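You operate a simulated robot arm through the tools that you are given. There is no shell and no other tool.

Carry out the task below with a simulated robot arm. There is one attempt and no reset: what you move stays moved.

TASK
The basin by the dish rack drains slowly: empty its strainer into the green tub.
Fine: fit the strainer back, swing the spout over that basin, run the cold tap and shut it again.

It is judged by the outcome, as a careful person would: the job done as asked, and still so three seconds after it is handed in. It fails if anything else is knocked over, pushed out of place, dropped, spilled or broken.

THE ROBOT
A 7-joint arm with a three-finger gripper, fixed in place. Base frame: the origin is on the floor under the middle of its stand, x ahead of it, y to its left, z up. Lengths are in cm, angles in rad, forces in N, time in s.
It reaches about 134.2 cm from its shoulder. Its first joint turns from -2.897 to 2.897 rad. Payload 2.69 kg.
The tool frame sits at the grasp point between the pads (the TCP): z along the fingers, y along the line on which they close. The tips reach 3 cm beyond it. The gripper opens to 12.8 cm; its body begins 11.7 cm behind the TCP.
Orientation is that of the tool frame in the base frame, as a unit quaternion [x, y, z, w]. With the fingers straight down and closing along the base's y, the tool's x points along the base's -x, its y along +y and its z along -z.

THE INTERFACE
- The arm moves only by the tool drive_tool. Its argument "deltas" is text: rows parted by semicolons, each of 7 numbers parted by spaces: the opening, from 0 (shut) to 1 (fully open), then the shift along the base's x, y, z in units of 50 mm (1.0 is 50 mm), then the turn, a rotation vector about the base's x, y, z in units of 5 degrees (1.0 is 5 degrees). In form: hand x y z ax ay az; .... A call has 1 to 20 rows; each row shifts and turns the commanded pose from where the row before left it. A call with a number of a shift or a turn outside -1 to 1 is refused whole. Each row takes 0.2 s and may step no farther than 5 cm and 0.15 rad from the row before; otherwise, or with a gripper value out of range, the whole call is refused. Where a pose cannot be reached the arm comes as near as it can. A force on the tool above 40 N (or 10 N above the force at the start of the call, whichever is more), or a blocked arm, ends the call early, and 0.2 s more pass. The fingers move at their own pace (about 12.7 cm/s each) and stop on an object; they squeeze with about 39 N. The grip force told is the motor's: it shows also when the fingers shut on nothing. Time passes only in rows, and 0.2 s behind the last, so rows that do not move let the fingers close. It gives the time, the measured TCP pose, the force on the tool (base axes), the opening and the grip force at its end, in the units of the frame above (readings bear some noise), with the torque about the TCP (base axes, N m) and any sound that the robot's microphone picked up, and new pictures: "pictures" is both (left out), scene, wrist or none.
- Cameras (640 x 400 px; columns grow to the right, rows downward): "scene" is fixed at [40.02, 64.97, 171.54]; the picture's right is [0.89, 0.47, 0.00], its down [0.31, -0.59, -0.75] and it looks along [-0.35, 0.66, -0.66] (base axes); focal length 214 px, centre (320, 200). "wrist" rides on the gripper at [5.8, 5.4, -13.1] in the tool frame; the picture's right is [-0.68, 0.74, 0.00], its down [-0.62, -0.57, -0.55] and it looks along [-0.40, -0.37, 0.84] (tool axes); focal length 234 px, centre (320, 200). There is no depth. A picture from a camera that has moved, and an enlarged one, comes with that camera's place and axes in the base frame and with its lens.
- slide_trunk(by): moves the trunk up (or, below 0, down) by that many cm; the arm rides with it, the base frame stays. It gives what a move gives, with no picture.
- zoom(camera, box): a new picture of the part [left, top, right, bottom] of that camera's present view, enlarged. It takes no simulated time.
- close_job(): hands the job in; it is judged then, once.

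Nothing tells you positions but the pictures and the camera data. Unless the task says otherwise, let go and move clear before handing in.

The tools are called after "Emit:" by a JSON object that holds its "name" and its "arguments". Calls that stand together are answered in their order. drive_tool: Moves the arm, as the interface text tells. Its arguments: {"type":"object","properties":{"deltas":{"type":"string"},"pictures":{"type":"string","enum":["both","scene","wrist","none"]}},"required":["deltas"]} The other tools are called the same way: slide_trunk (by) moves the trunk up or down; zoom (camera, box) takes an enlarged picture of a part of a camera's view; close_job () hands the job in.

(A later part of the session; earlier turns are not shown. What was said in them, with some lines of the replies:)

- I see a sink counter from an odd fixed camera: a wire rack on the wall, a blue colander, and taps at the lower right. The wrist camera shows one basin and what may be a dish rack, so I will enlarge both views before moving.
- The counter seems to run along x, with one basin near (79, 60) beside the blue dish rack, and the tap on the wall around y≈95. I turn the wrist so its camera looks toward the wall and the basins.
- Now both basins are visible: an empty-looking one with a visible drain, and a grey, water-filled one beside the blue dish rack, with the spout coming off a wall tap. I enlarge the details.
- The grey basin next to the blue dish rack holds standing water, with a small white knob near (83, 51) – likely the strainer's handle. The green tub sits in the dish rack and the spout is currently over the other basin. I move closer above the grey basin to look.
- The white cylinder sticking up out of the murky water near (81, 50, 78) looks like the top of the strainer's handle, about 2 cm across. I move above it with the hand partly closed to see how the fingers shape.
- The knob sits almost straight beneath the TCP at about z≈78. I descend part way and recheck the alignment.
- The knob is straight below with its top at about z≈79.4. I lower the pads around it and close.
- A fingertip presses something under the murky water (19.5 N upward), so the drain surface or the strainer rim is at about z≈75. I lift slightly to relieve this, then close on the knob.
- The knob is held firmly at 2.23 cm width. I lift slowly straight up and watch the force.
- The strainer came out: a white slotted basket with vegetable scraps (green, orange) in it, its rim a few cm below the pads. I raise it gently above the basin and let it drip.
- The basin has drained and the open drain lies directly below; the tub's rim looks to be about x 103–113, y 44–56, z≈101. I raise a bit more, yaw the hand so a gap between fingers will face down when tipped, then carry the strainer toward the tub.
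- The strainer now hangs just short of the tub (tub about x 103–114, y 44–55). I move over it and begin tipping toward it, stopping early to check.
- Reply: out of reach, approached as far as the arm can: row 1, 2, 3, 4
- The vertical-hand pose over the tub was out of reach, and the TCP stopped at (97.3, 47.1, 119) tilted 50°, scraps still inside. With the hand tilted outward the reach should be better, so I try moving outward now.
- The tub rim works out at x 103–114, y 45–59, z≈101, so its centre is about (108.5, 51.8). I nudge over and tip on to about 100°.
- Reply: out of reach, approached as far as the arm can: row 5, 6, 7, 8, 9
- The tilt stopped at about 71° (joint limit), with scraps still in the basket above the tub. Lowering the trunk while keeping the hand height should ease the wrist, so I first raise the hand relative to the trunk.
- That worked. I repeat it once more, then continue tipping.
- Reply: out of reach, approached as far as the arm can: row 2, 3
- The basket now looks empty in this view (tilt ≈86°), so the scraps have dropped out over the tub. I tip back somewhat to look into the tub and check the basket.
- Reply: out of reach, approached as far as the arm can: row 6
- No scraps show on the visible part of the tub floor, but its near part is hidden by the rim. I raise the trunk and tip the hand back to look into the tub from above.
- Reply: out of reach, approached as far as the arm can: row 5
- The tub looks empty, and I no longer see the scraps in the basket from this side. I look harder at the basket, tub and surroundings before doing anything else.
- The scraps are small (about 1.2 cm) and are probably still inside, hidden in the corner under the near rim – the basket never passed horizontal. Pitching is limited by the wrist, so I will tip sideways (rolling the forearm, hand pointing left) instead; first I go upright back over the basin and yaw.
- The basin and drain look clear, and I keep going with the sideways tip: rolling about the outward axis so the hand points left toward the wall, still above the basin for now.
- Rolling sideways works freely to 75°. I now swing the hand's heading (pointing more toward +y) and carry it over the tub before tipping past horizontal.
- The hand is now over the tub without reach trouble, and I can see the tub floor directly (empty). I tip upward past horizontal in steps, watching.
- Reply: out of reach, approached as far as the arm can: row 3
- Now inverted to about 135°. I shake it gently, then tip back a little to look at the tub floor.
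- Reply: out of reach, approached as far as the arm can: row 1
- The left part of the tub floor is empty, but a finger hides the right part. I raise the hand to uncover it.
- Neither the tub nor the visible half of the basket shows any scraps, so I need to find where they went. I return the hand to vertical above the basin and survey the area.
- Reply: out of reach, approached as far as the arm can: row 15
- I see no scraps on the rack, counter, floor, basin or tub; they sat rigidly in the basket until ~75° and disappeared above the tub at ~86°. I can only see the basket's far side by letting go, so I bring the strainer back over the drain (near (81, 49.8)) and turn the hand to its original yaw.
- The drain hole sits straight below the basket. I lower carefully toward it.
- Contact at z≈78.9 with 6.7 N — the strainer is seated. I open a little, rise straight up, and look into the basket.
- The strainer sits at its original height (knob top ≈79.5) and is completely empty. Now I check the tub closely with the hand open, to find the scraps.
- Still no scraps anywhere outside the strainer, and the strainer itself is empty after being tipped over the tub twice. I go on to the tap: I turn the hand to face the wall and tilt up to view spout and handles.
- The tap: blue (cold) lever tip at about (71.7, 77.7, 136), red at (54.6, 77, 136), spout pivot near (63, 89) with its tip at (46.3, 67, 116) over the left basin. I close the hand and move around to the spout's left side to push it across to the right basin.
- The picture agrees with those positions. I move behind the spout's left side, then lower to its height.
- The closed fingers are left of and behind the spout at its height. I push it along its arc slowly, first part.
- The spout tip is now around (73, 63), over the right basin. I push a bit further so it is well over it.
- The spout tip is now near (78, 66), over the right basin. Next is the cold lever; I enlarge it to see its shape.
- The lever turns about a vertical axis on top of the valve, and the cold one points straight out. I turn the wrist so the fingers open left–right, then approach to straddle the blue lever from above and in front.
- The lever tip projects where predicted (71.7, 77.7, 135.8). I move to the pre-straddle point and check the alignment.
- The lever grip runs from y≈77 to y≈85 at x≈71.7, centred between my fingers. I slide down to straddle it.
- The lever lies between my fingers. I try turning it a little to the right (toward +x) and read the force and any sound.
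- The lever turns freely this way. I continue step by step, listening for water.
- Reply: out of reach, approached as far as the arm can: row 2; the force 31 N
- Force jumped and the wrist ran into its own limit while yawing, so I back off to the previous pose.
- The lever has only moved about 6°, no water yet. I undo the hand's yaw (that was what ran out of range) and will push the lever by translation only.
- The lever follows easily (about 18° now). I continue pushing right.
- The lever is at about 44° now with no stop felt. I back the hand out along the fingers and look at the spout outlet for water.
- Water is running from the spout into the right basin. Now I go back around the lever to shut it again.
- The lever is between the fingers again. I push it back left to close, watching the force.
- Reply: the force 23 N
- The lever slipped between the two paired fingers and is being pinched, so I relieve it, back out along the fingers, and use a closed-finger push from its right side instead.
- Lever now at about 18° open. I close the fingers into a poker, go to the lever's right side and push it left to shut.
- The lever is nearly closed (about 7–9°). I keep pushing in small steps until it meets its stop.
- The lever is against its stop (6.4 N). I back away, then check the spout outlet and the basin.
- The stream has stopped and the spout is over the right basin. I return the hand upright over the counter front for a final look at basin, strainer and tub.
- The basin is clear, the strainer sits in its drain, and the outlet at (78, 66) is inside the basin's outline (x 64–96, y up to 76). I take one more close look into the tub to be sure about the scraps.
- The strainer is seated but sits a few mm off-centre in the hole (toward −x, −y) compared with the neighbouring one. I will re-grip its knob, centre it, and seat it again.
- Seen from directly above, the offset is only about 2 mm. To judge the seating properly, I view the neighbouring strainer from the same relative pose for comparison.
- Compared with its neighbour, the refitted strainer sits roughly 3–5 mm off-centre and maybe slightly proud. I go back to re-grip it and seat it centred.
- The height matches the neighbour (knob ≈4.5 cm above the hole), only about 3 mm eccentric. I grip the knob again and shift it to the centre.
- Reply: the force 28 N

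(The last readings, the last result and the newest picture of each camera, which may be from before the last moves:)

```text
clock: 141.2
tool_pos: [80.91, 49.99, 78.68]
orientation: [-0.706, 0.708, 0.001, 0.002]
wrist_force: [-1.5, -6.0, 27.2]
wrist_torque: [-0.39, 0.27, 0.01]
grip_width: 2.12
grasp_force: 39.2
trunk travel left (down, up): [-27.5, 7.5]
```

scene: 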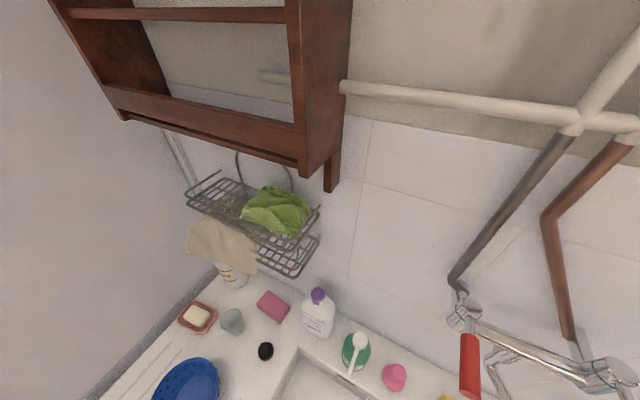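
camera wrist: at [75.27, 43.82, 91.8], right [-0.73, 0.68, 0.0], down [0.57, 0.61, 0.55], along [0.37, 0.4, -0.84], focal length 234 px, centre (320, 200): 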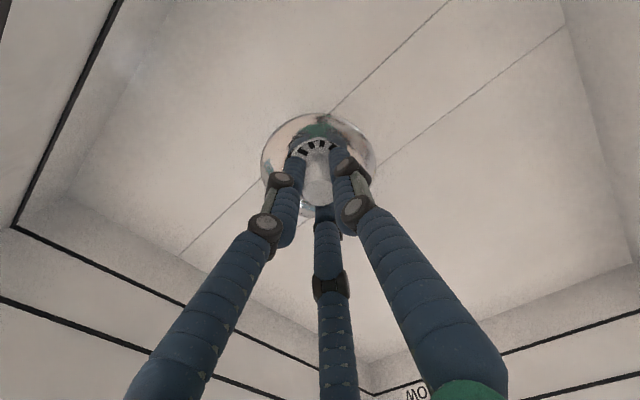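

Firm contact at z≈78.7. I relieve the push, release and look again.

Emit:
{"name": "drive_tool", "arguments": {"deltas": "0 0 0 0.05 0 0 0; 0.1 0 0 0 0 0 0; 0.25 0 0 0.02 0 0 0; 0.4 0 0 0.05 0 0 0; 0.4 0 0 0.3 0 0 0; 0.4 0 0 0.6 0 0 0; 0.4 0 0 0.6 0 0 0; 0.4 0 0 0.5 0 0 0; 0.4 0 0 0 0 0 0", "pictures": "wrist"}}

Emit:
{"name": "zoom", "arguments": {"camera": "wrist", "box": [240, 80, 400, 180]}}

```text
clock: 143.2
tool_pos: [80.82, 50.01, 89.07]
orientation: [-0.706, 0.708, 0.002, -0.001]
wrist_force: [-0.8, 0.3, -0.6]
wrist_torque: [0.0, 0.01, 0.02]
grip_width: 5.15
grasp_force: 0.1
trunk travel left (down, up): [-27.5, 7.5]
camera wrist: at [75.46, 44.11, 102.08], right [-0.73, 0.68, 0.0], down [0.57, 0.61, 0.55], along [0.37, 0.4, -0.84], focal length 234 px, centre (320, 200)
```

wrist: 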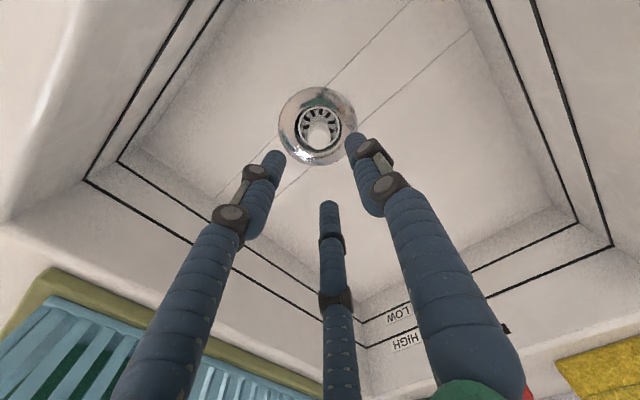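

```text
4.00 times, centred on (320, 130) of wrist
camera zoom: at [75.46, 44.11, 102.08], right [-0.73, 0.68, 0.0], down [0.57, 0.61, 0.55], along [0.37, 0.4, -0.84], focal length 937 px, centre (320, 480)
```

zoom: 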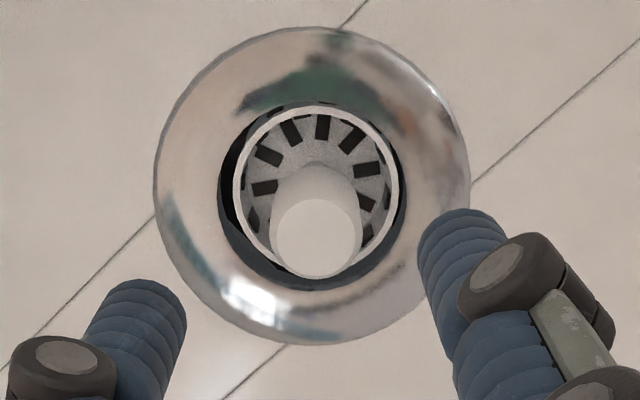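

The strainer is now nearly concentric with a gap visible all round. I rise clear and take a last overall look.

Emit:
{"name": "drive_tool", "arguments": {"deltas": "0.6 0 0 0.8 0 0 0; 0.8 0 0 0.9 0 0 0; 1 0 -0.1 0.9 0 0 0; 1 0 -0.2 0.9 0 0 0; 1 -0.2 -0.2 0.9 0 0 0; 1 -0.3 -0.3 0.9 0 0 0; 1 -0.4 -0.3 0.9 0 0 0; 1 -0.5 -0.3 0.8 0 0 0; 1 -0.6 -0.2 0.8 0 0 0; 1 -0.6 -0.2 0.8 0 0 0; 1 -0.6 -0.2 0.8 0 0 0; 1 -0.6 -0.2 0.7 0 0 0; 1 -0.6 -0.2 0.7 0 0 0; 1 0 0 0 0 0 0", "pictures": "both"}}

Emit:
{"name": "zoom", "arguments": {"camera": "wrist", "box": [200, 60, 520, 320]}}

```text
refused: row 7 steps farther than a row can; nothing moved
```

```text
1.54 times, centred on (360, 190) of wrist
camera zoom: at [75.46, 44.11, 102.08], right [-0.73, 0.68, 0.0], down [0.57, 0.61, 0.55], along [0.37, 0.4, -0.84], focal length 360 px, centre (258, 215)
```

zoom: 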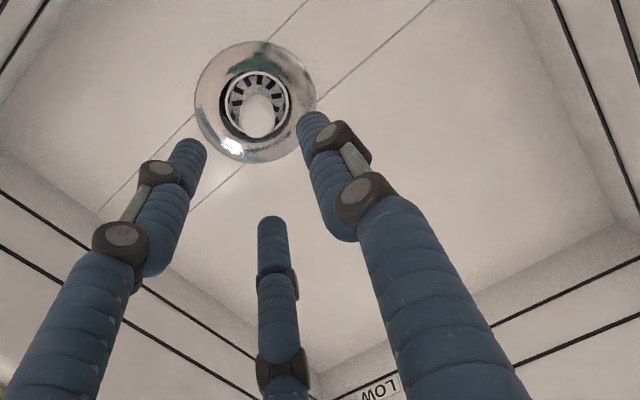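

One row was too long, so nothing moved; I resend the retreat with shorter steps.

Emit:
{"name": "drive_tool", "arguments": {"deltas": "0.6 0 0 0.8 0 0 0; 0.8 0 0 0.9 0 0 0; 1 0 -0.1 0.9 0 0 0; 1 0 -0.2 0.9 0 0 0; 1 -0.2 -0.2 0.8 0 0 0; 1 -0.3 -0.2 0.8 0 0 0; 1 -0.4 -0.2 0.8 0 0 0; 1 -0.4 -0.2 0.8 0 0 0; 1 -0.5 -0.2 0.7 0 0 0; 1 -0.5 -0.2 0.7 0 0 0; 1 -0.5 -0.2 0.7 0 0 0; 1 -0.5 -0.2 0.7 0 0 0; 1 -0.5 -0.2 0.7 0 0 0; 1 0 0 0 0 0 0", "pictures": "both"}}

Emit:
{"name": "zoom", "arguments": {"camera": "wrist", "box": [200, 60, 520, 320]}}

```text
clock: 146.2
tool_pos: [61.71, 39.48, 140.02]
orientation: [-0.706, 0.709, 0.002, -0.001]
wrist_force: [-0.7, 0.5, 0.0]
wrist_torque: [0.01, -0.03, -0.01]
grip_width: 12.81
grasp_force: 0.1
trunk travel left (down, up): [-27.5, 7.5]
camera wrist: at [56.45, 33.55, 153.13], right [-0.73, 0.68, 0.0], down [0.57, 0.61, 0.55], along [0.37, 0.4, -0.84], focal length 234 px, centre (320, 200)
```

scene: 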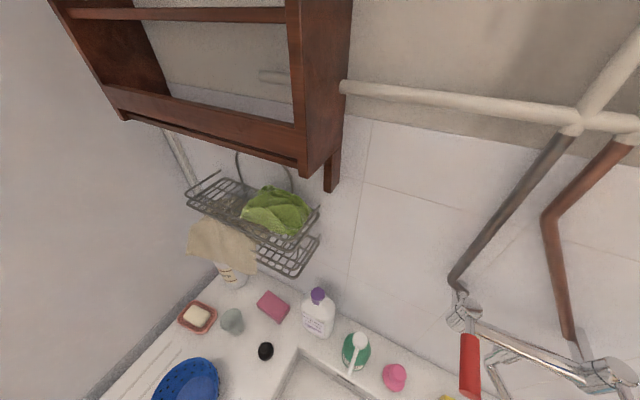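
wrist: 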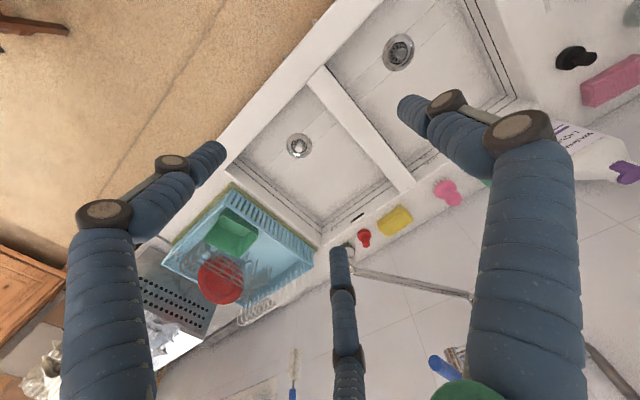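

```text
1.54 times, centred on (360, 190) of wrist
camera zoom: at [56.45, 33.55, 153.13], right [-0.73, 0.68, 0.0], down [0.57, 0.61, 0.55], along [0.37, 0.4, -0.84], focal length 360 px, centre (258, 215)
```

zoom: 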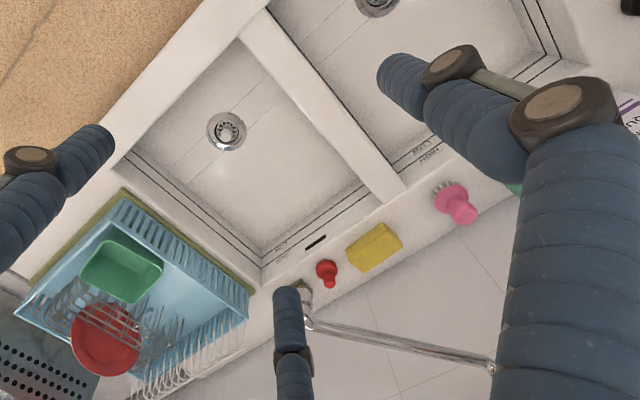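

The strainer is back in its drain and empty, the spout is over the right basin, the cold lever is back at its stop with no water running, and the hand is clear. I never saw the scraps land: they vanished from the basket while it was tipped over the tub, and I found none in the tub or anywhere around it. I hand the job in.

Emit:
{"name": "close_job", "arguments": {}}

```text
The job is handed in.
```

I handed the job in, but I can't confirm that the scraps ended up in the green tub. The rest was done as asked.

- **Strainer emptied:** I lifted it out and the standing water drained away. I tipped it over the green tub twice, the second time well past upside down. The basket is empty now.
- **Scraps not seen:** They disappeared from the basket during the first tip, while it was over the tub. I could not see them in the tub afterwards, or anywhere I looked on the rack, counter, basins or floor.
- **Strainer refitted:** It is back in its drain at about its original height. I reseated it once because it was a few millimetres off-centre. It now sits within about 2 mm of centre.
- **Spout:** It now points into the basin by the dish rack.
- **Cold tap:** I opened it, saw water running into that basin, and shut it again. The lever is back against its stop and the outlet shows no water.

I saw nothing else knocked over or moved. While shutting the tap, the lever slipped between two fingers, so I backed out and closed it with a simple push instead.
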